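You operate a simulated robot arm through the tools that you are given. There is no shell and no other tool. Be economical: measure what you need, move in short steps, check, and stop when the job is done.

You are at the controls of a simulated robot arm. One attempt, no reset.

Task
Spray the tea towel damp, lay the pillowcase on it and spray that too.
Fine: before the nose of the unplugged iron, which stays put; both end damp, not soaked.
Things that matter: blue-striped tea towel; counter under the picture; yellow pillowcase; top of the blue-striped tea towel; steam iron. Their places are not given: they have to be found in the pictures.

Only the result counts: the job must be done as asked and must still hold three seconds after the hand-in. Knocking over, shifting, dropping, spilling or breaking anything else fails it. Flat cloth is picked up by pressing the open fingertips on it (5 to 10 N) and closing them slowly along it; thin cloth reads only 2 to 8 mm in the jaws.

Robot
A 6-joint arm with a two-finger parallel gripper, fixed in place. Base frame: the origin is at the foot of the arm, x ahead of it, y to its left, z up; the work surface is at about z = 910. Readings come in mm, rad, newtons and seconds.
With the tool pointing down near the work surface it reaches from about 240 to 620 mm from the base axis. Its first joint turns from -1.152 to 1.152 rad. Payload 2.7 kg.
Tool frame: the origin (TCP) lies between the finger pads and is the grasp point; the fingertips stand 23 mm ahead of it; z points along the fingers, y is the line along which they close. Largest opening 94 mm; finger width 38, thickness 10; the body of the gripper, 54 by 96 mm, starts 39 mm behind the TCP.
Orientation is told as [roll, pitch, yaw] about the base's x, y, z axes, in that order, counted from this pose: with the fingers straight down and closing along the base's y, the tool's x points along the base's -x, its y along +y and its z along -z.

Tools
- The arm moves only by the tool apply_moves. Its argument "moves" is a list of rows, each an object of numbers (a shift or turn left out is 0, a gripper value left out holds the last): "x", "y", "z": the shift along the base's x, y, z in mm; "rx", "ry", "rz": the turn, a rotation vector about the base's x, y, z in degrees; "jaw": the finger opening in mm, from 0 to 94. In form: [{"x": .., "y": .., "z": .., "rx": .., "ry": .., "rz": .., "jaw": ..}, ...]. A call has 1 to 12 rows; each row is the pose to reach, as a shift and turn from the pose commanded when the call began. A row lasts 0.2 s, in which the tool goes at most 50 mm and 0.15 rad; a call with a longer step from one row to the next is refused whole, and so is a gripper value outside its range. Where a pose cannot be reached the arm comes as near as it can. A force on the tool above 40 N (or 10 N above the force at the start of the call, whichever is more), or a blocked arm, ends the call early, and 0.2 s more pass. The fingers move at their own pace (about 45 mm/s each) and stop on an object; they squeeze with about 21 N. The grip force told is the motor's: it shows also when the fingers shut on nothing. Time passes only in rows, and 0.2 s behind the last, so rows that repeat a pose let the fingers close. It gives the time, the measured TCP pose, the force on the tool (base axes), the opening and the grip force at its end, in the units of the frame above (readings bear some noise), and new pictures: "pictures" is both (left out), scene, wrist or none.
- Cameras (640 x 400 px; columns grow to the right, rows downward): "scene" is fixed at [75.2, -432.4, 1398.4]; the picture's right is [0.78, -0.63, 0.00], its down [-0.39, -0.49, -0.78] and it looks along [0.49, 0.61, -0.63] (base axes); focal length 291 px, centre (320, 200). "wrist" rides on the gripper at [87, 16, -74] in the tool frame; the picture's right is [-0.18, 0.98, 0.00], its down [-0.58, -0.11, -0.81] and it looks along [-0.79, -0.15, 0.59] (tool axes); focal length 243 px, centre (320, 200).
- pixel_to_xyz(camera, pixels): for up to 12 pixels [column, row] of the newest picture of that camera ("zoom" is the newest enlarged one), the place [x, y, z] in the base frame of the surface seen there, good to about 2 mm. No time passes.
- zoom(camera, box): a new picture of the part [left, top, right, bottom] of that camera's present view, enlarged. No time passes.
- close_job(): hands the job in; it is judged then, once.

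Work in short steps. Measure before you move; look again where a grasp or a placing could have gone wrong, and mend it. You have 80 turns and 200 pictures in all, those below and enlarged ones among them. Open the gripper and draw the arm clear of the work before you hand the job in, unless the task says otherwise; then end with one line.

The tools are called after "Request:" as name(argument=value, ...) on one line, values as JSON. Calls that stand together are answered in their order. apply_moves: Moves the arm, as the interface text tells. Its arguments: {"type":"object","properties":{"moves":{"type":"array","items":{"type":"object","properties":{"x":{"type":"number"},"y":{"type":"number"},"z":{"type":"number"},"rx":{"type":"number"},"ry":{"type":"number"},"rz":{"type":"number"},"jaw":{"type":"number"}}}},"pictures":{"type":"string","enum":["both","scene","wrist","none"]}},"required":["moves"]} The other tools are called the same way: pixel_to_xyz (camera, pixels) gives the place of the surface under pixels of a picture; zoom (camera, box) takes an enlarged picture of a part of a camera's view; close_job () hands the job in.

At the start:

```text
t: 0.0
tool_pos: [359.4, -150.9, 1168.9]
tool_rot: [0.0, 0.0, -0.003]
wrist_force: [-0.1, 0.0, 0.6]
finger_gap: 94.0
grip_force: 0.1
```

scene: 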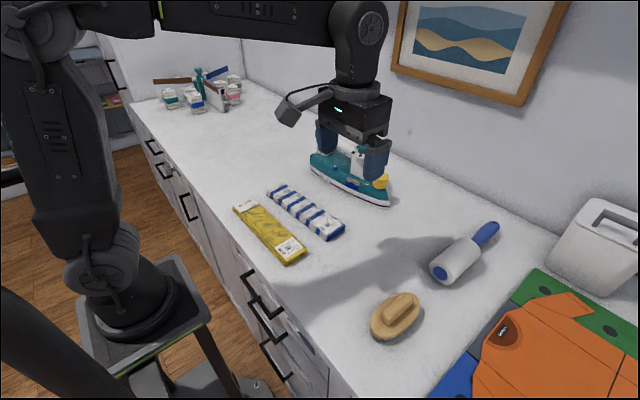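
wrist: 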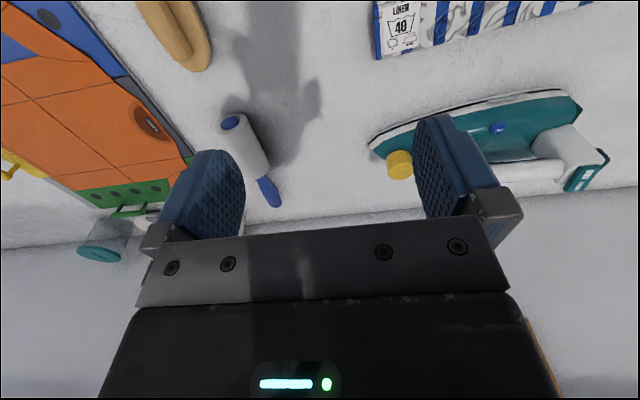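

The scene picture shows the iron near (350,178), striped towel near (305,212) and yellow pillowcase near (268,232). I enlarge these to understand the iron's nose and the folded cloths.

Request:
zoom(camera="scene", box=[220, 120, 420, 270])

Request:
zoom(camera="wrist", box=[340, 0, 640, 220])

Request:
zoom(camera="scene", box=[140, 50, 260, 125])

```text
2.67 times, centred on (320, 195) of scene
```

zoom: 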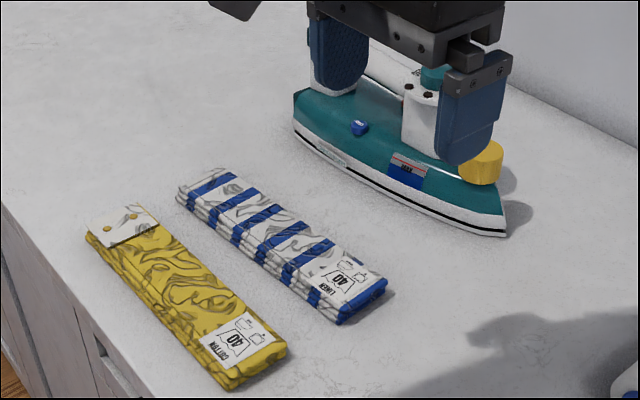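

```text
1.82 times, centred on (490, 110) of wrist
```

zoom: 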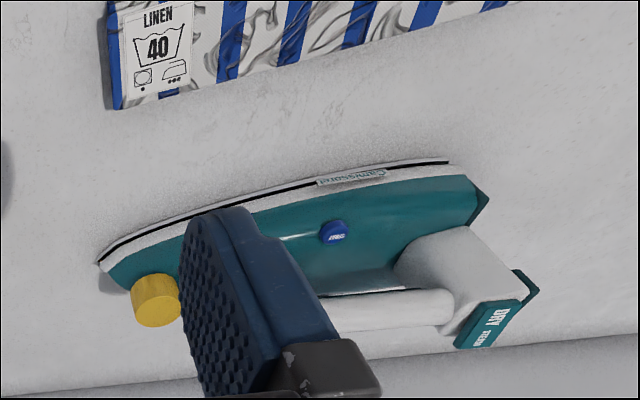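

```text
5.33 times, centred on (200, 88) of scene
```

zoom: 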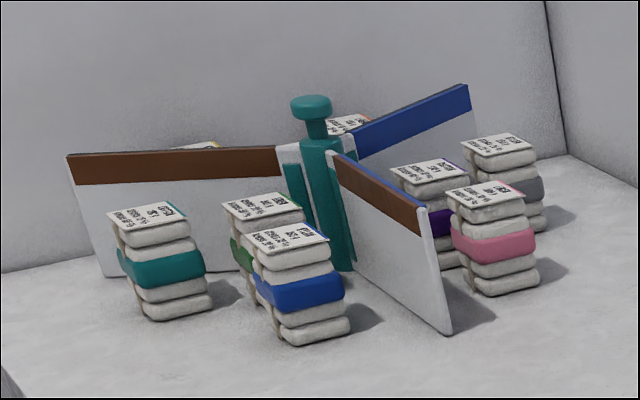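

The iron's nose (yellow cap) points toward -y, and it seems to carry its own spray. I measure key points and then move the arm back to see the iron's controls.

Request:
pixel_to_xyz(camera="scene", pixels=[[275, 188], [342, 232], [328, 240], [270, 196], [240, 205], [303, 250], [288, 262], [388, 205], [381, 179], [355, 168], [312, 165], [300, 250]])

Request:
apply_moves(moves=[{"x": -30, "y": 0, "z": 20}, {"x": -60, "y": 30, "z": 40}, {"x": -80, "y": 70, "z": 40}, {"x": -80, "y": 110, "z": 40}])

```text
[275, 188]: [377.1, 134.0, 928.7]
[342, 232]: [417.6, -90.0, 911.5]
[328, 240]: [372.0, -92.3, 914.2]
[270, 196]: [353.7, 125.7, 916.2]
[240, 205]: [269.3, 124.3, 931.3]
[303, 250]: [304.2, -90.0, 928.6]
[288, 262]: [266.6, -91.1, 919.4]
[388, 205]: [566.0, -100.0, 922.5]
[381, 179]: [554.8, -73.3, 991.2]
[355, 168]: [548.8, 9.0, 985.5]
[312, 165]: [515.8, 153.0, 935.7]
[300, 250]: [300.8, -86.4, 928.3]
```

```text
t: 1.0
tool_pos: [279.9, -40.5, 1208.2]
tool_rot: [0.0, 0.0, -0.003]
wrist_force: [0.0, -0.3, 0.5]
finger_gap: 94.1
grip_force: 0.1
```

scene: 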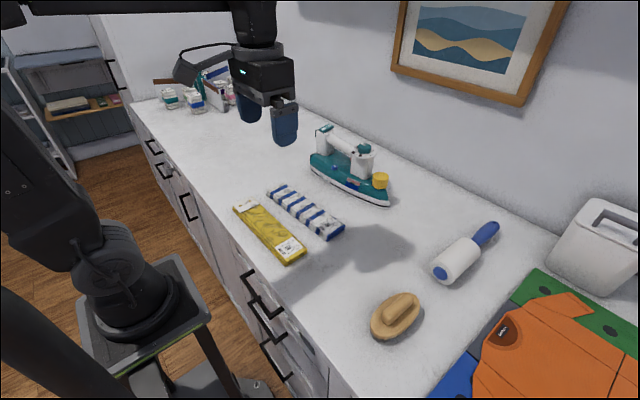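
wrist: 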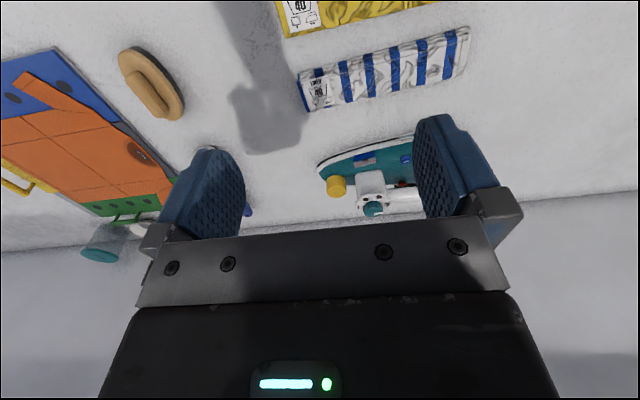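

Now the iron is in the clear in the scene picture; I enlarge it, and look at the wrist view too.

Request:
zoom(camera="wrist", box=[300, 120, 440, 225])

Request:
zoom(camera="scene", box=[300, 115, 410, 215])

```text
3.81 times, centred on (370, 172) of wrist
```

zoom: 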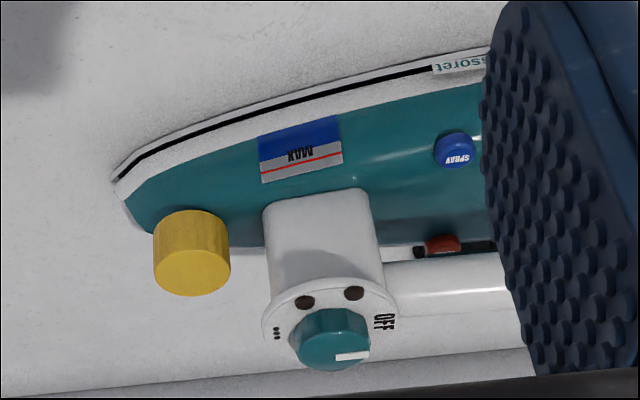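

```text
4.00 times, centred on (355, 165) of scene
```

zoom: 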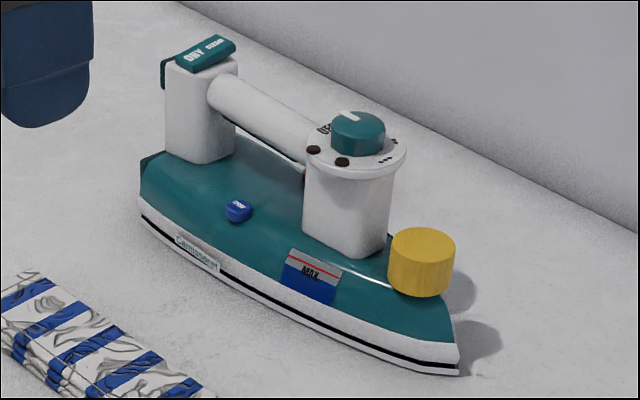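

The blue SPRAY button sits on the near flank of the iron. I measure button, cap, nose, handle, the cloth outlines, lint roller and brush, wall and picture.

Request:
pixel_to_xyz(camera="zoom", pixels=[[240, 207], [232, 212], [248, 216], [238, 228], [215, 200], [270, 222], [455, 362], [420, 245], [422, 285], [145, 205], [360, 125], [440, 320]])

Request:
pixel_to_xyz(camera="scene", pixels=[[433, 270], [442, 282], [497, 226], [480, 225], [372, 325], [415, 300], [395, 65], [525, 103], [480, 205], [420, 170], [420, 205], [420, 240]])

Request:
zoom(camera="scene", box=[225, 175, 355, 270])

```text
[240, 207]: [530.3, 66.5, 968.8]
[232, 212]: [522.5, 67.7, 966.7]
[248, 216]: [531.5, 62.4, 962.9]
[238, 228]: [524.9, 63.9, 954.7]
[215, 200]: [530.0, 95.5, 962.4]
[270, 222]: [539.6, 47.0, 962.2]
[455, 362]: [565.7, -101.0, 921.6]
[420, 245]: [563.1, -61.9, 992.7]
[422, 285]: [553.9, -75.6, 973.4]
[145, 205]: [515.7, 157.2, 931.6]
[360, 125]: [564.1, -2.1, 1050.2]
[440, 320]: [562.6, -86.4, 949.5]
```

```text
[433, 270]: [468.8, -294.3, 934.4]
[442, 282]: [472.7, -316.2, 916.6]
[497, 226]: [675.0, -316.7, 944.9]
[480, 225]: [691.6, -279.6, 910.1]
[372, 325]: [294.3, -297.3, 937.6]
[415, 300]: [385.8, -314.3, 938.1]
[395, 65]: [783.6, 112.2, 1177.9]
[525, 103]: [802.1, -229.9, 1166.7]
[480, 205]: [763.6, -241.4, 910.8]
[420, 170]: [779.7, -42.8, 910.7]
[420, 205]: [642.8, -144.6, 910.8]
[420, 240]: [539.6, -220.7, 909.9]
```

```text
4.21 times, centred on (290, 222) of scene
```

zoom: 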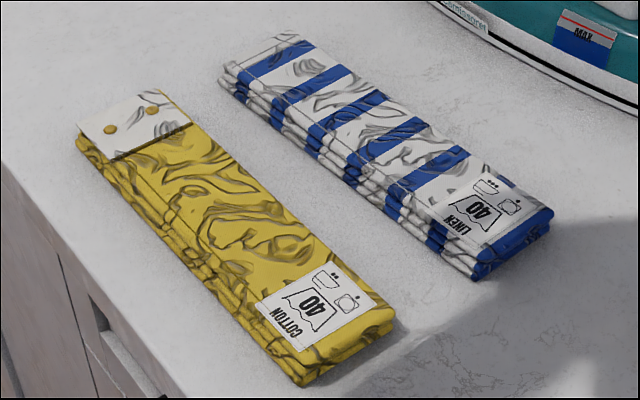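

The gap between nose tip (566,-101) and lint roller (y about -280) suits the towel laid crosswise (along x). I measure the cloth corners exactly, and the roller's outline.

Request:
pixel_to_xyz(camera="zoom", pixels=[[228, 72], [290, 36], [472, 250], [548, 215], [470, 278], [80, 130], [155, 92], [300, 355], [390, 312], [300, 382], [350, 150], [220, 210]])

Request:
zoom(camera="scene", box=[370, 180, 530, 300])

```text
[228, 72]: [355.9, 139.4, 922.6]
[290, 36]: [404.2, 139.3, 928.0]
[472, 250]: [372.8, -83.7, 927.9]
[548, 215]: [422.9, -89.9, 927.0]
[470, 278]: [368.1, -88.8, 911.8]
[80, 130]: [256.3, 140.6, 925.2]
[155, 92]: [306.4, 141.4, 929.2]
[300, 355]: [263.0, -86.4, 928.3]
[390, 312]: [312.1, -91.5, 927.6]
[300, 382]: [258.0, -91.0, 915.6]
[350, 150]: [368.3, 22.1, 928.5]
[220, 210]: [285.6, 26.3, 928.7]
```

```text
3.33 times, centred on (450, 240) of scene
```

zoom: 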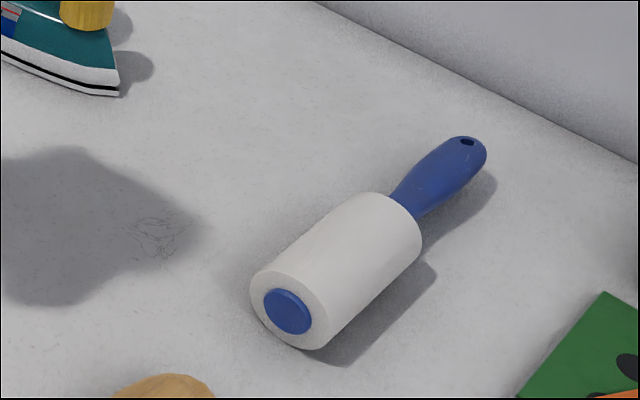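

I check the roller's near side (contact edge at zoom (255,275)–(360,195)).

Request:
pixel_to_xyz(camera="zoom", pixels=[[253, 285], [300, 235], [360, 198], [400, 185], [440, 150], [280, 240], [385, 180]])

```text
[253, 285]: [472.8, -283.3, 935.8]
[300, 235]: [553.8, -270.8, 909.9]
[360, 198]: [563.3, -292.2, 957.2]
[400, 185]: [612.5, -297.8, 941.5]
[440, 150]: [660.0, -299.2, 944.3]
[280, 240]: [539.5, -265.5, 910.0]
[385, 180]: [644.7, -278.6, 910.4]
```

Towel centre is about (388,26), 228 x 50 mm, tilted 4° from the y axis. I turn the tool -85.7° so it closes across its width, and go above it.

Request:
apply_moves(moves=[{"rz": -7.8, "x": 10, "y": 6, "z": -10}, {"rz": -15.6, "x": 20, "y": 12, "z": -20}, {"rz": -23.4, "x": 30, "y": 18, "z": -30}, {"rz": -31.2, "x": 40, "y": 24, "z": -45}, {"rz": -39, "x": 50, "y": 30, "z": -60}, {"rz": -46.8, "x": 60, "y": 36, "z": -75}, {"rz": -54.6, "x": 70, "y": 42, "z": -90}, {"rz": -62.4, "x": 80, "y": 48, "z": -105}, {"rz": -70.2, "x": 90, "y": 54, "z": -120}, {"rz": -78, "x": 100, "y": 60, "z": -140}, {"rz": -85.7, "x": 108.6, "y": 66.5, "z": -158}])

```text
t: 3.4
tool_pos: [389.0, 27.0, 1051.0]
tool_rot: [0.001, 0.002, -1.5]
wrist_force: [0.1, 0.0, -0.8]
finger_gap: 94.0
grip_force: 0.1
```

scene: 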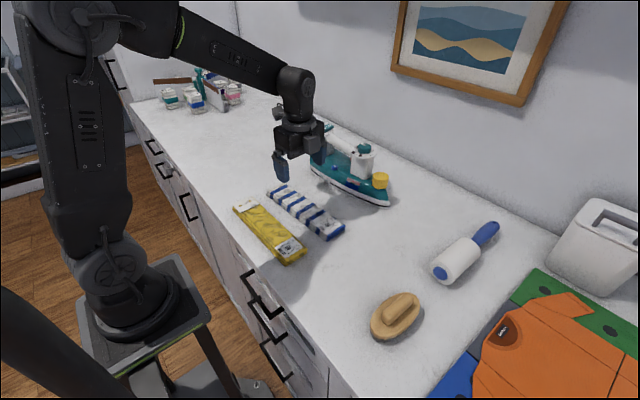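
wrist: 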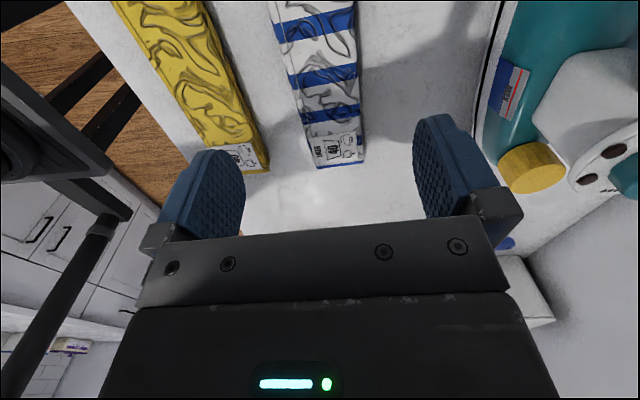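

The fingers straddle the towel with room to pillowcase (x≤307) and iron. I descend to fingertips about 3 mm above the counter.

Request:
apply_moves(moves=[{"z": -40, "jaw": 80}, {"z": -75}, {"z": -100}, {"z": -113}, {"z": -113}])

```text
t: 4.6
tool_pos: [388.6, 27.2, 938.1]
tool_rot: [0.001, 0.0, -1.497]
wrist_force: [-0.1, 0.3, -0.7]
finger_gap: 79.7
grip_force: 0.1
```

scene: 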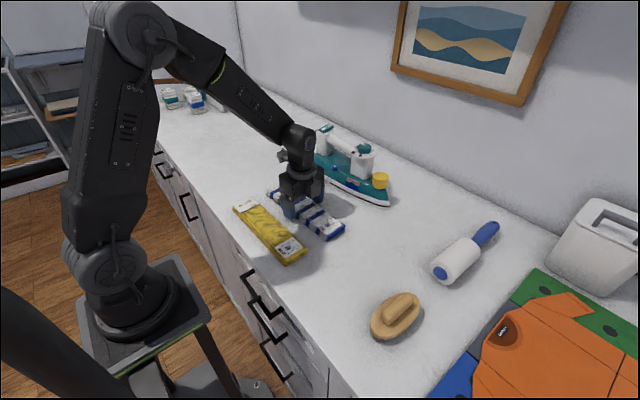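
wrist: 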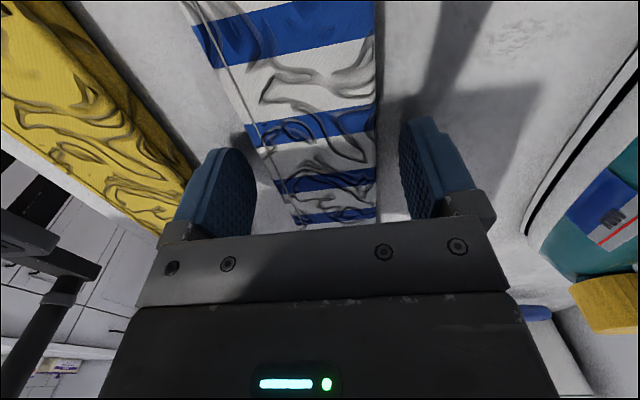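

The fingers stand either side of the towel. I close slowly, then lift a little.

Request:
apply_moves(moves=[{"jaw": 64}, {"jaw": 54}, {"jaw": 48}, {"jaw": 42}, {"jaw": 36}, {"jaw": 30}, {"jaw": 30}])

```text
t: 6.2
tool_pos: [388.8, 26.7, 939.3]
tool_rot: [0.0, 0.0, -1.496]
wrist_force: [-0.3, 0.7, 0.8]
finger_gap: 59.5
grip_force: 21.0
```

scene: 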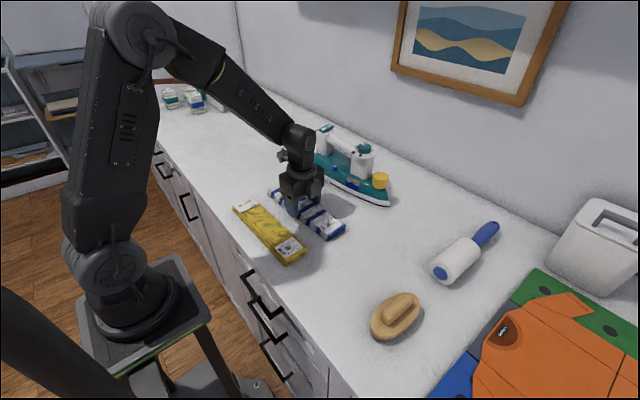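
wrist: 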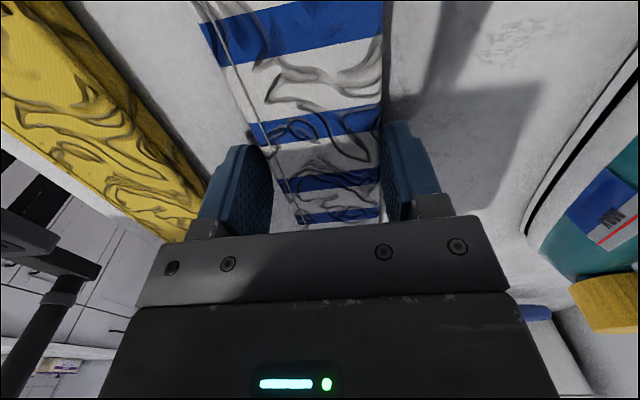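

It is gripped at 59.5 mm with 21 N, a rather firm bundle. I lift it.

Request:
apply_moves(moves=[{"z": 5}, {"z": 15}, {"z": 30}, {"z": 50}])

```text
t: 7.2
tool_pos: [391.2, 27.4, 988.1]
tool_rot: [-0.001, -0.001, -1.497]
wrist_force: [0.2, 0.1, -0.9]
finger_gap: 59.4
grip_force: 20.6
```

scene: 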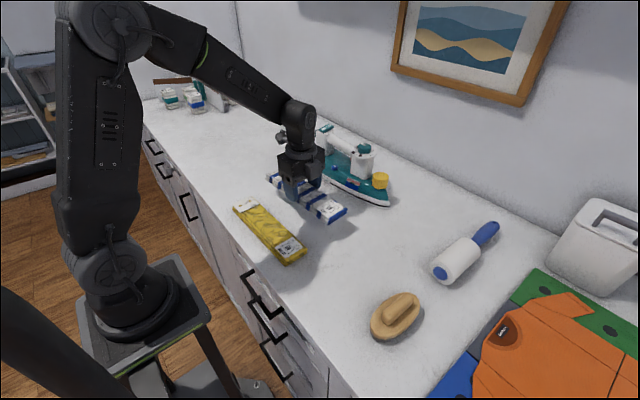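
wrist: 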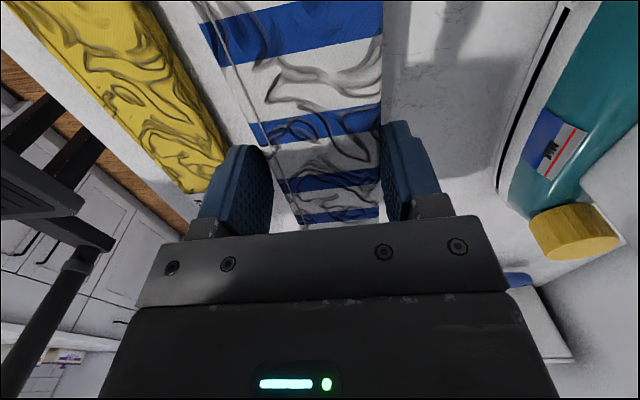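

The towel hangs flat from the jaws. I raise it, carry it toward -y clear of the iron, and turn it crosswise.

Request:
apply_moves(moves=[{"z": 40, "y": -10}, {"z": 70, "y": -30, "rz": 8.5}, {"z": 70, "y": -50, "rz": 17}, {"z": 70, "y": -70, "rz": 25.5}, {"z": 70, "y": -90, "rz": 34}, {"z": 70, "y": -110, "rz": 42.5}, {"z": 70, "y": -130, "rz": 51}, {"z": 70, "y": -150, "rz": 59.5}, {"z": 70, "y": -170, "rz": 68}, {"z": 70, "y": -185, "rz": 76.5}, {"z": 70, "y": -199, "rz": 84}, {"z": 70, "y": -199, "rz": 85.7}], pictures="scene")

Request:
apply_moves(moves=[{"x": 35}, {"x": 70}, {"x": 105}, {"x": 140}, {"x": 165}, {"x": 173.5}, {"x": 173.5}])

```text
t: 9.8
tool_pos: [388.9, -170.9, 1057.0]
tool_rot: [0.001, 0.001, -0.001]
wrist_force: [0.9, 0.0, -1.6]
finger_gap: 59.5
grip_force: 21.1
```

scene: 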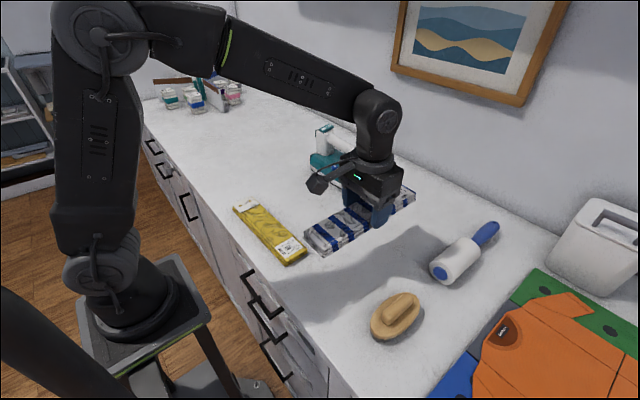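

```text
t: 11.4
tool_pos: [562.6, -173.1, 1059.4]
tool_rot: [0.0, -0.001, 0.0]
wrist_force: [0.4, -0.2, -2.1]
finger_gap: 59.5
grip_force: 21.3
```

scene: 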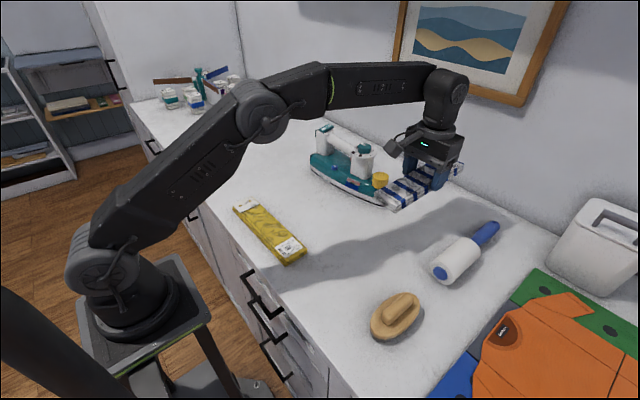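
wrist: 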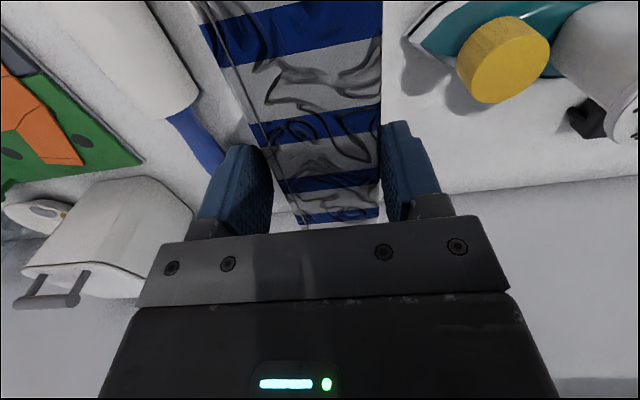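

The towel is centred before the nose at (562,-173), clear of the roller. I lower it to the height it was gripped at (TCP ≈ 939).

Request:
apply_moves(moves=[{"z": -40}, {"z": -75}, {"z": -100}, {"z": -112}, {"z": -118}, {"z": -120}, {"z": -120}])

```text
t: 13.0
tool_pos: [561.4, -173.6, 939.2]
tool_rot: [0.001, -0.003, 0.0]
wrist_force: [-1.1, 0.8, 4.9]
finger_gap: 59.3
grip_force: 21.6
```

scene: 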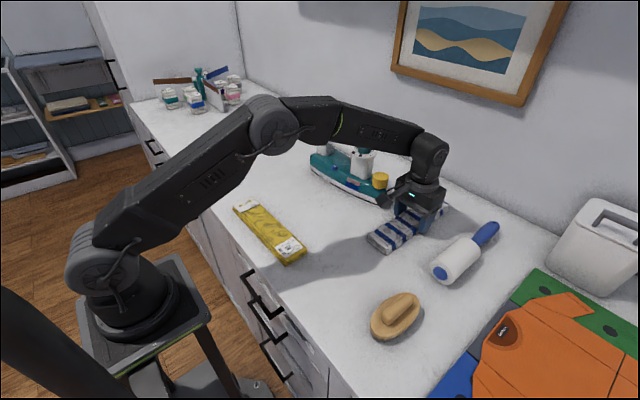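
wrist: 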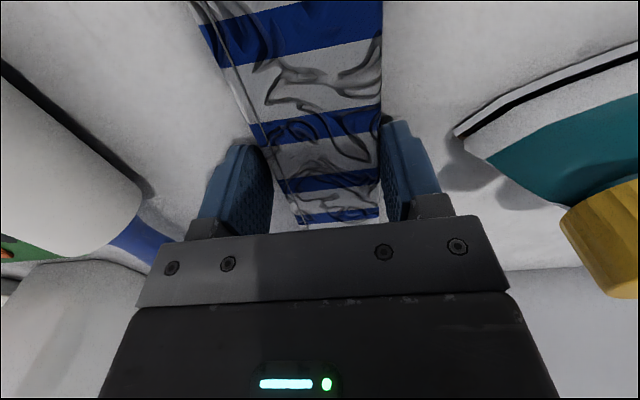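

The towel touches down (5 N). I open to 80, rise, and go back to the front to see it.

Request:
apply_moves(moves=[{"jaw": 70}, {"jaw": 80}, {"jaw": 80}, {"z": 20}, {"z": 60}, {"z": 105}, {"z": 130, "x": -40}, {"z": 130, "x": -85}, {"z": 130, "x": -130, "y": 20}, {"z": 130, "x": -160, "y": 60}, {"z": 130, "x": -180, "y": 100}])

```text
t: 15.4
tool_pos: [384.3, -69.3, 1070.4]
tool_rot: [-0.001, 0.0, -0.002]
wrist_force: [0.3, 0.9, -0.4]
finger_gap: 80.0
grip_force: 0.0
```

scene: 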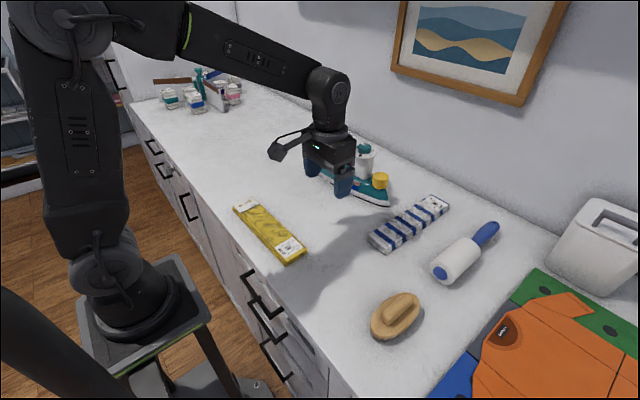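
wrist: 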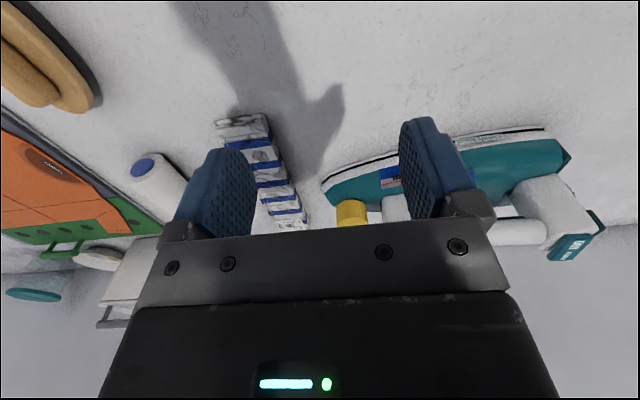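

The towel lies well before the nose. Now I bring the wrist camera in front of the SPRAY button for a close view.

Request:
apply_moves(moves=[{"y": 45, "jaw": 94}, {"y": 90, "z": -10}, {"y": 125, "z": -20}, {"y": 125, "z": -20}])

Request:
zoom(camera="wrist", box=[220, 80, 440, 220])

Request:
zoom(camera="scene", box=[340, 160, 500, 280])

```text
t: 16.4
tool_pos: [381.8, 54.1, 1049.4]
tool_rot: [0.0, 0.0, -0.002]
wrist_force: [0.0, 0.0, -0.6]
finger_gap: 94.0
grip_force: 0.1
```

scene: 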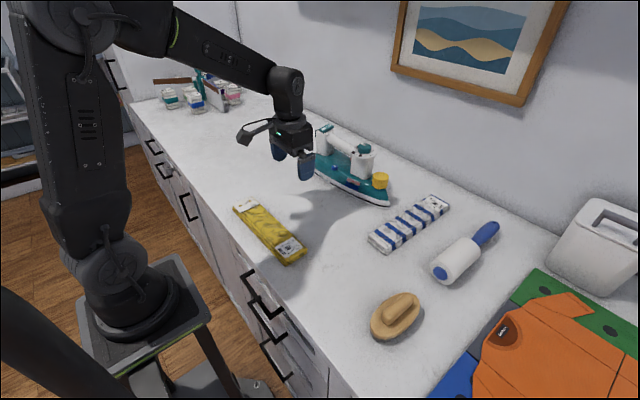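
wrist: 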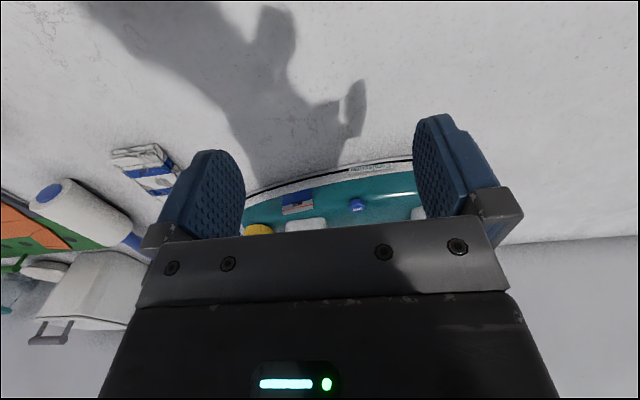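

```text
2.86 times, centred on (330, 150) of wrist
```

zoom: 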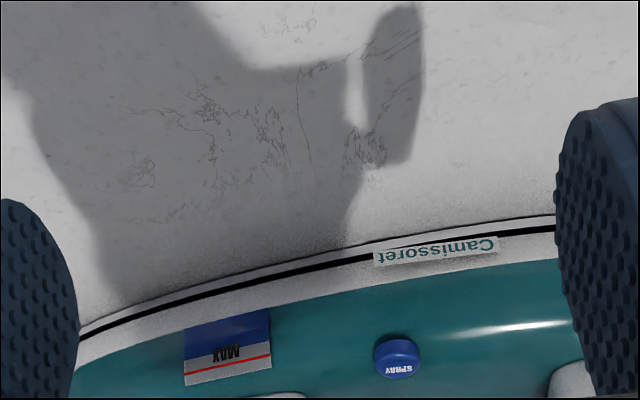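

```text
3.33 times, centred on (420, 220) of scene
```

zoom: 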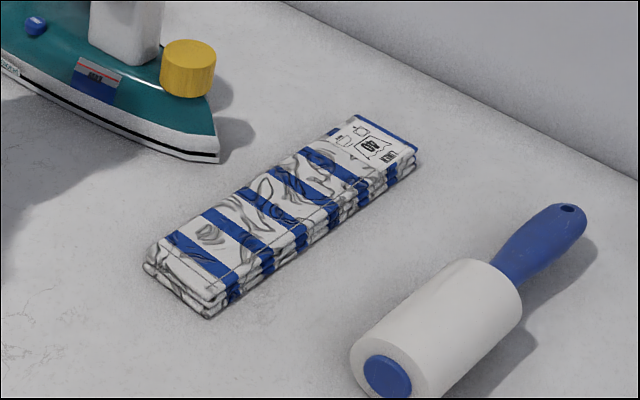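

The button looks like a short cylinder with its label face upward. I enlarge it hard in the scene picture to measure the face and its surroundings.

Request:
zoom(camera="scene", box=[345, 155, 385, 180])

Request:
zoom(camera="scene", box=[320, 150, 360, 175])

```text
16.00 times, centred on (365, 168) of scene
```

zoom: 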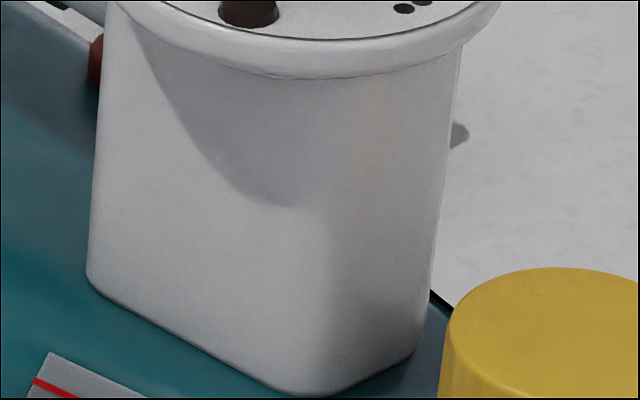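

```text
16.00 times, centred on (340, 162) of scene
```

zoom: 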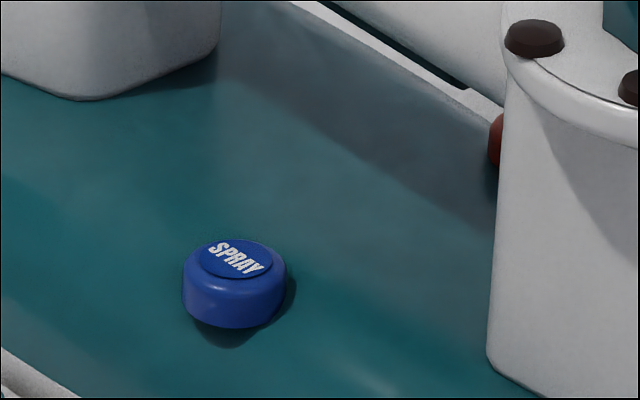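

The button's axis is vertical, so I press straight down. I measure its face, rim, and nearby flank and handle posts.

Request:
pixel_to_xyz(camera="zoom", pixels=[[235, 258], [205, 260], [265, 262], [235, 243], [235, 274], [235, 215], [300, 240], [180, 230], [400, 200], [495, 340], [470, 70], [80, 95]])

```text
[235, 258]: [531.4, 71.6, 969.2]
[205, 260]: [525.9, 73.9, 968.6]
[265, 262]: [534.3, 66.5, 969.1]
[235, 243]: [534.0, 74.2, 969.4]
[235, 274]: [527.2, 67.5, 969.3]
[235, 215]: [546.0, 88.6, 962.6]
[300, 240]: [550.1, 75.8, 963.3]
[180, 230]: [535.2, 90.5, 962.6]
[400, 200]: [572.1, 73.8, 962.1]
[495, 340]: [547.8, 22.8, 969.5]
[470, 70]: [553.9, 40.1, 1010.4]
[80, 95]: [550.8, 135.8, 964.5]
```

Button face centre is (530.5,70,969) with deck at 962. I close the fingers and stand at x=514, y=74 so the fingertip edge covers the button while the gripper body clears handle and knob.

Request:
apply_moves(moves=[{"jaw": 0}, {"jaw": 0, "x": 25, "y": 10}, {"x": 55, "y": 20}, {"x": 85, "y": 20, "z": -10}, {"x": 115, "y": 20, "z": -20}, {"x": 132, "y": 20, "z": -35}, {"x": 132, "y": 20, "z": -44}])

Request:
zoom(camera="scene", box=[300, 120, 400, 195])

```text
t: 18.0
tool_pos: [514.9, 73.0, 1003.7]
tool_rot: [0.002, 0.0, -0.001]
wrist_force: [-0.5, -0.7, 0.3]
finger_gap: 0.0
grip_force: 20.5
```

scene: 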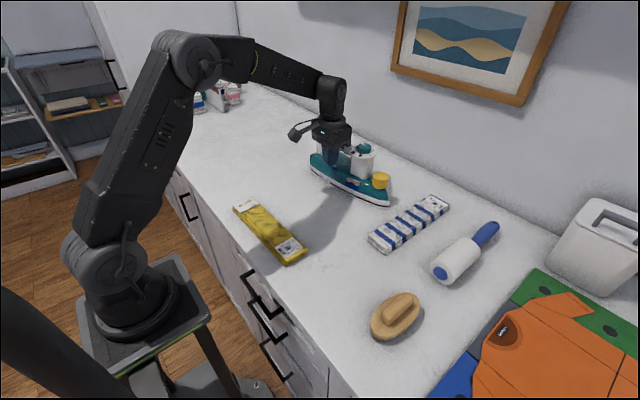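
wrist: 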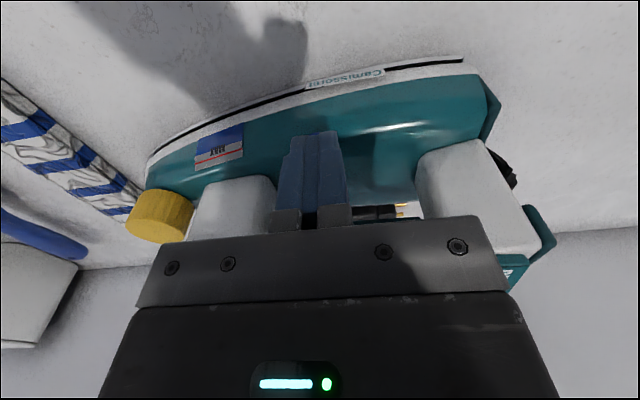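

```text
5.33 times, centred on (350, 158) of scene
```

zoom: 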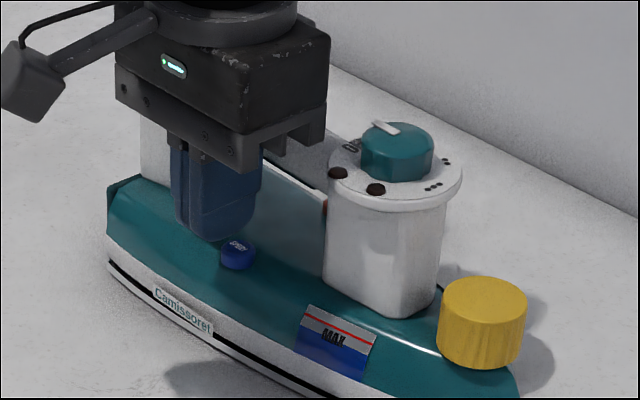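

The rounded fingertip sits slightly off the button (237,250 in the zoom). I tilt the tool 20° so the tip leads forward to (530,70) while the body leans away from handle and knob.

Request:
apply_moves(moves=[{"ry": -7, "x": -3, "y": -2, "z": 3}, {"ry": -14, "x": 2, "y": -3, "z": 3}, {"ry": -20, "x": 8, "y": -3, "z": 0}, {"ry": -20, "x": 8, "y": -3, "z": -4}, {"ry": -20, "x": 8, "y": -3, "z": -4}])

Request:
zoom(camera="scene", box=[315, 140, 375, 180])

```text
t: 19.2
tool_pos: [522.5, 69.4, 1000.7]
tool_rot: [-0.001, -0.351, -0.002]
wrist_force: [0.7, 0.0, -0.2]
finger_gap: 0.0
grip_force: 21.2
```

scene: 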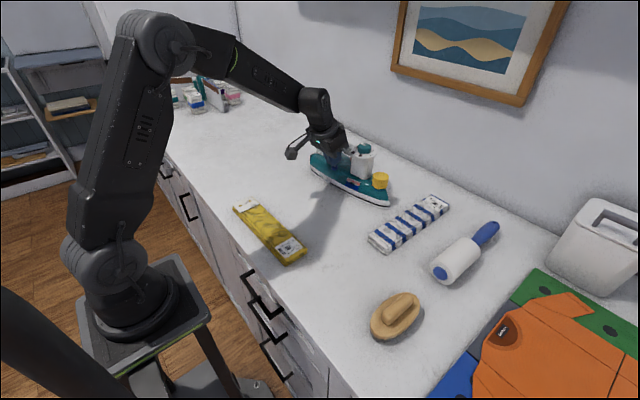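
wrist: 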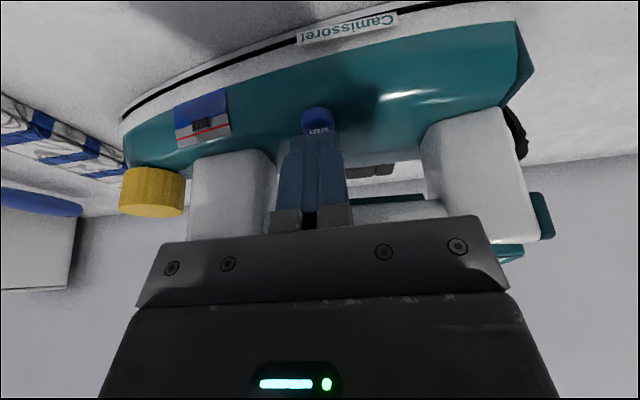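

```text
10.00 times, centred on (345, 160) of scene
```

zoom: 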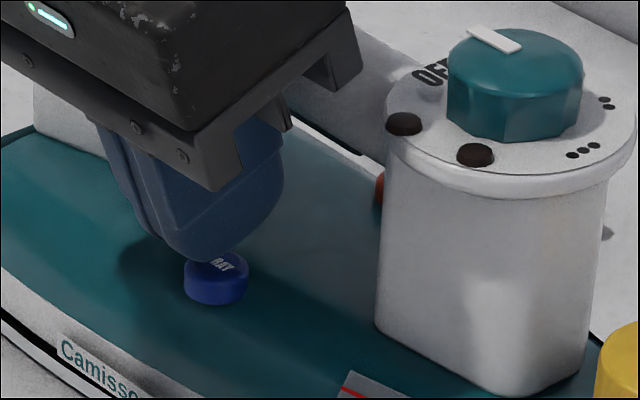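

The tip hangs just above the button. I press down in small steps watching the force, holding only briefly.

Request:
apply_moves(moves=[{"z": -4}, {"z": -8}, {"z": -10}], pictures="wrist")

```text
t: 20.0
tool_pos: [523.7, 68.7, 990.6]
tool_rot: [0.001, -0.349, 0.0]
wrist_force: [0.2, 0.0, 0.9]
finger_gap: 0.1
grip_force: 21.2
```

wrist: 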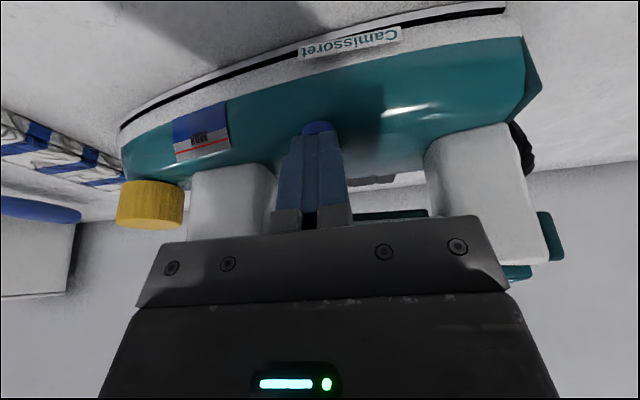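

Barely any contact force yet (0.9 N), and the tip covers the button at (318,127). I go 3 mm lower and release again.

Request:
apply_moves(moves=[{"z": -1.5}, {"z": -3}])

```text
t: 20.6
tool_pos: [522.5, 70.2, 987.2]
tool_rot: [0.001, -0.35, -0.001]
wrist_force: [-1.7, 0.0, 4.3]
finger_gap: 0.0
grip_force: 21.1
```

scene: 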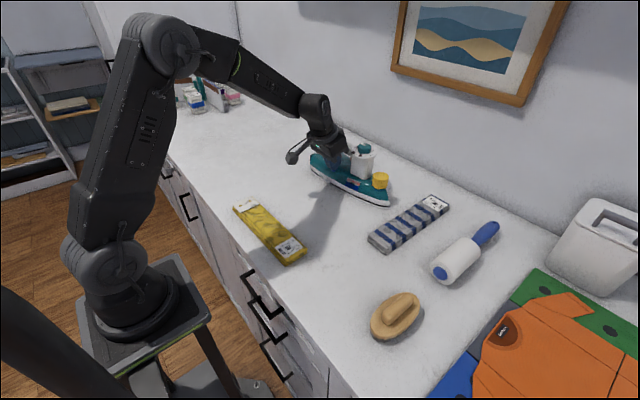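
wrist: 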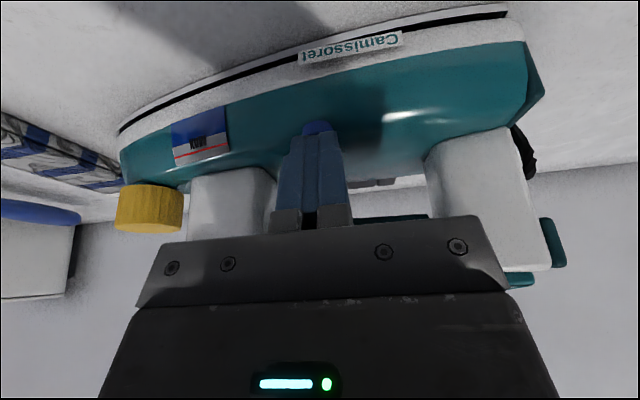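

Force is 4.3 N and the towel already looks darker. I release at once and inspect the towel.

Request:
apply_moves(moves=[{"z": 8}, {"z": 16}])

Request:
zoom(camera="scene", box=[340, 160, 500, 280])

```text
t: 21.2
tool_pos: [523.1, 69.7, 1002.5]
tool_rot: [0.001, -0.348, -0.003]
wrist_force: [0.1, -0.4, 0.1]
finger_gap: 0.3
grip_force: 20.7
```

scene: 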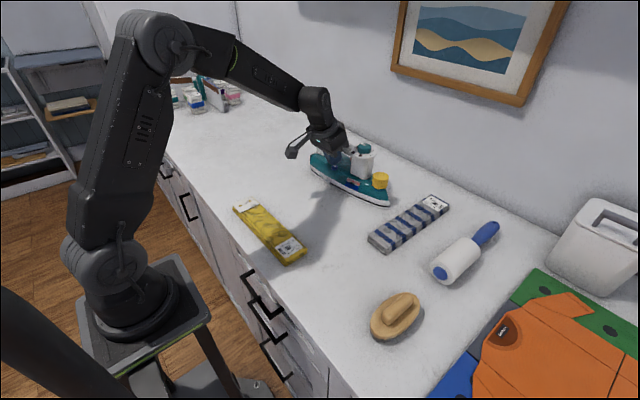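
wrist: 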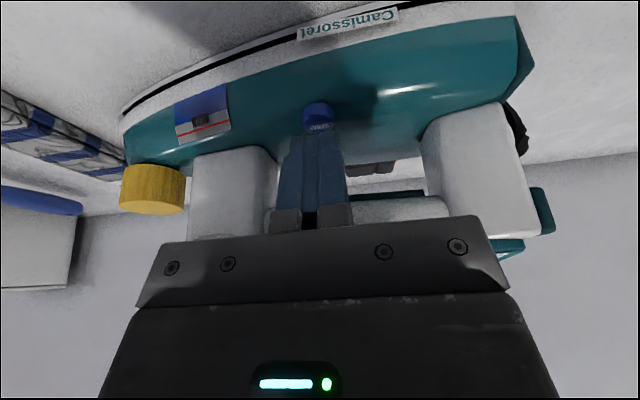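

```text
3.33 times, centred on (420, 220) of scene
```

zoom: 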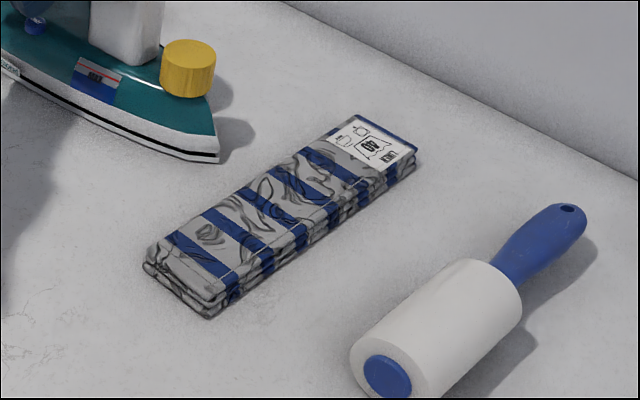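

One pulse left the whole towel evenly darker, that is damp, and the iron's place is unchanged. I retreat, level the tool, and go for the pillowcase.

Request:
apply_moves(moves=[{"x": -15, "z": 25}, {"x": -40, "z": 50, "ry": 7}, {"x": -75, "z": 60, "ry": 14}, {"x": -110, "z": 60, "ry": 20}, {"x": -150, "y": -10, "z": 60, "ry": 20, "jaw": 40}, {"x": -190, "y": -30, "z": 60, "ry": 20, "jaw": 80}], pictures="none")

Request:
apply_moves(moves=[{"rz": -8, "x": -8}, {"rz": -16, "x": -16}, {"rz": -24, "x": -24}, {"rz": -32, "x": -32}, {"rz": -40, "x": -40}, {"rz": -48, "x": -44}, {"rz": -56, "x": -48}, {"rz": -64, "x": -48}, {"rz": -72, "x": -48}, {"rz": -80, "x": -48}, {"rz": -87, "x": -48}, {"rz": -88.7, "x": -48}])

```text
t: 22.6
tool_pos: [330.8, 40.7, 1060.2]
tool_rot: [0.0, -0.001, 0.001]
wrist_force: [0.0, 1.3, 0.6]
finger_gap: 49.8
grip_force: 0.1
```

```text
t: 25.2
tool_pos: [284.9, 39.7, 1064.0]
tool_rot: [-0.001, 0.0, -1.552]
wrist_force: [-0.4, -0.7, 0.4]
finger_gap: 79.9
grip_force: 0.0
```

scene: 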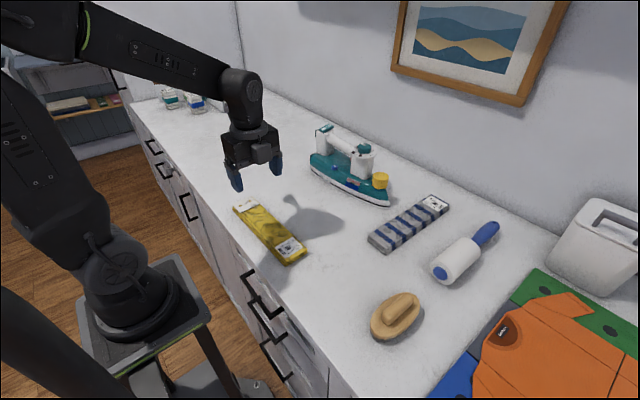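
wrist: 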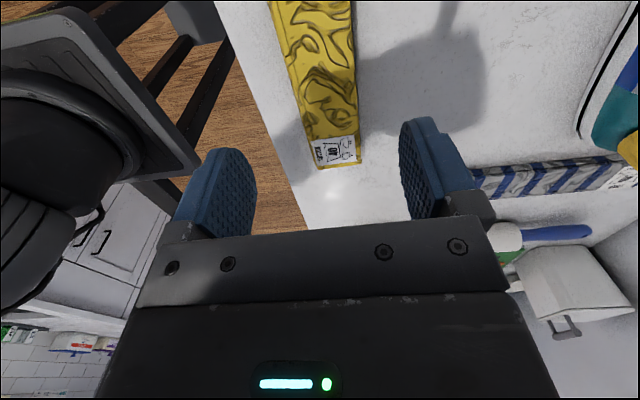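

Aligned over the pillowcase; I shift y by -14 to its middle and descend to TCP ≈ 938, fingers 80 apart.

Request:
apply_moves(moves=[{"y": -14, "z": -40}, {"y": -14, "z": -80}, {"y": -14, "z": -105}, {"y": -14, "z": -119}, {"y": -14, "z": -125}, {"y": -14, "z": -125}])

```text
t: 26.6
tool_pos: [283.4, 25.8, 937.8]
tool_rot: [-0.002, -0.001, -1.55]
wrist_force: [0.5, 0.6, -0.8]
finger_gap: 80.1
grip_force: 0.0
```

scene: 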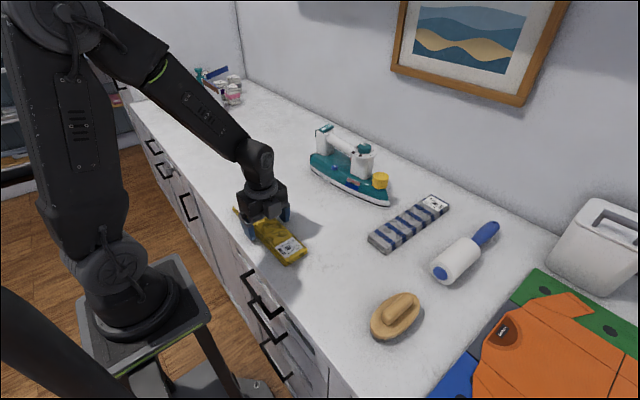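
wrist: 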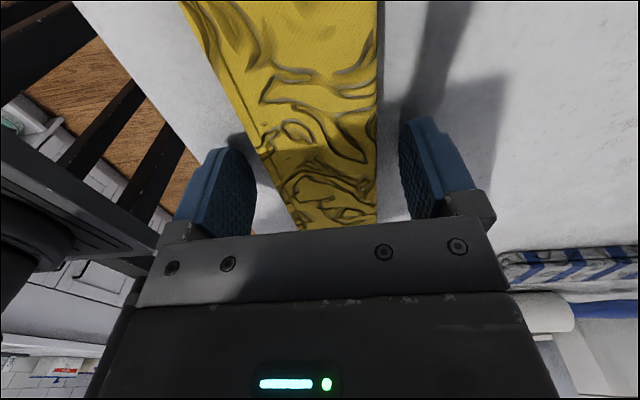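

The jaws straddle the pillowcase; I close and lift.

Request:
apply_moves(moves=[{"jaw": 66}, {"jaw": 56}, {"jaw": 46}, {"jaw": 38}, {"jaw": 30}, {"jaw": 30}, {"z": 8}, {"z": 25}, {"z": 60}, {"z": 100}, {"z": 125}])

```text
t: 29.0
tool_pos: [283.3, 24.1, 1062.6]
tool_rot: [-0.001, -0.002, -1.55]
wrist_force: [0.5, -0.3, -0.8]
finger_gap: 59.2
grip_force: 20.5
```

scene: 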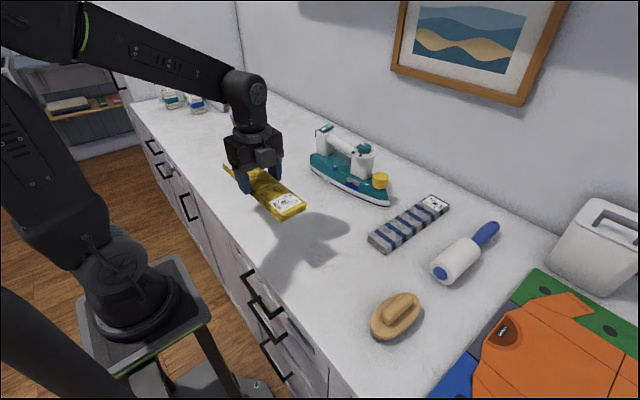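
wrist: 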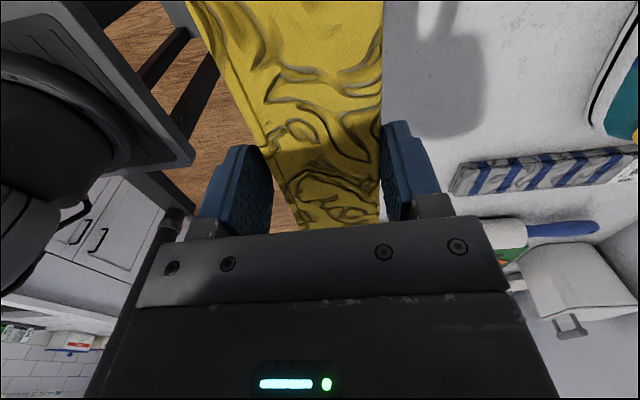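

The pillowcase is held. I measure the placed towel's corners for the exact target.

Request:
zoom(camera="scene", box=[350, 185, 470, 260])

```text
5.33 times, centred on (410, 222) of scene
```

zoom: 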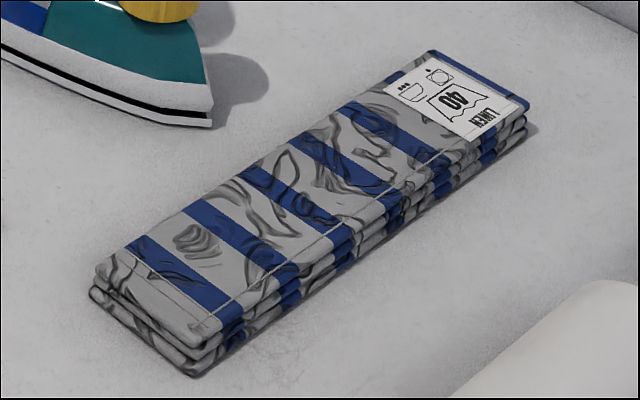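

Request:
pixel_to_xyz(camera="zoom", pixels=[[102, 268], [205, 340], [525, 103], [432, 56], [315, 195], [210, 120]])

Request:
apply_moves(moves=[{"x": 8, "y": -18, "z": 10}, {"x": 16, "y": -36, "rz": 8, "z": 15}, {"x": 24, "y": -54, "rz": 16, "z": 15}, {"x": 32, "y": -72, "rz": 24, "z": 15}, {"x": 40, "y": -90, "rz": 32, "z": 15}, {"x": 50, "y": -108, "rz": 40, "z": 15}, {"x": 60, "y": -126, "rz": 48, "z": 15}, {"x": 70, "y": -144, "rz": 56, "z": 15}, {"x": 80, "y": -162, "rz": 64, "z": 15}, {"x": 90, "y": -180, "rz": 72, "z": 15}, {"x": 100, "y": -197, "rz": 80, "z": 15}, {"x": 105, "y": -197, "rz": 88, "z": 15}], pictures="scene")

```text
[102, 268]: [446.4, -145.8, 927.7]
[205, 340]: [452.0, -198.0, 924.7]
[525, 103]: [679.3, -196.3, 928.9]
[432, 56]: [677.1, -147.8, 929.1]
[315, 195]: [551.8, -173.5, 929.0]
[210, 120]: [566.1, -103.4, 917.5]
```

```text
t: 31.6
tool_pos: [391.0, -171.8, 1079.2]
tool_rot: [-0.001, 0.0, -0.01]
wrist_force: [0.3, -0.3, -1.1]
finger_gap: 59.4
grip_force: 21.0
```

scene: 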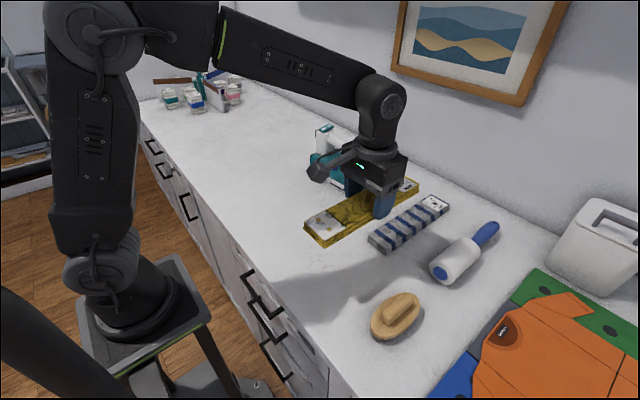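

Towel centre is (564,-172). I carry the pillowcase over it and lower to TCP ≈ 958.

Request:
apply_moves(moves=[{"x": 40}, {"x": 80}, {"x": 120}, {"x": 155, "rz": 0.5}, {"x": 174, "rz": 0.5}, {"x": 174, "z": -35, "rz": 0.5}, {"x": 174, "z": -70, "rz": 0.5}, {"x": 174, "z": -95, "rz": 0.5}, {"x": 174, "z": -108, "rz": 0.5}, {"x": 174, "z": -115, "rz": 0.5}, {"x": 174, "z": -115, "rz": 0.5}])

```text
t: 34.0
tool_pos: [564.0, -172.7, 963.6]
tool_rot: [0.0, 0.0, -0.005]
wrist_force: [-0.7, -0.4, -1.5]
finger_gap: 59.3
grip_force: 20.6
```

scene: 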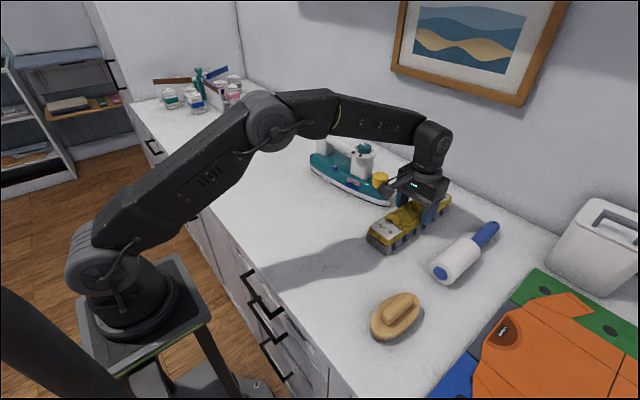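
wrist: 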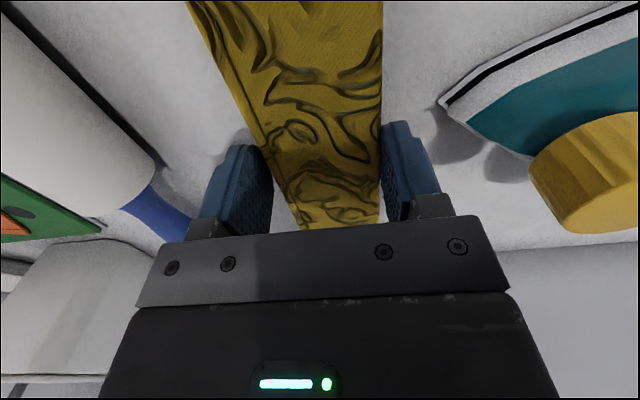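

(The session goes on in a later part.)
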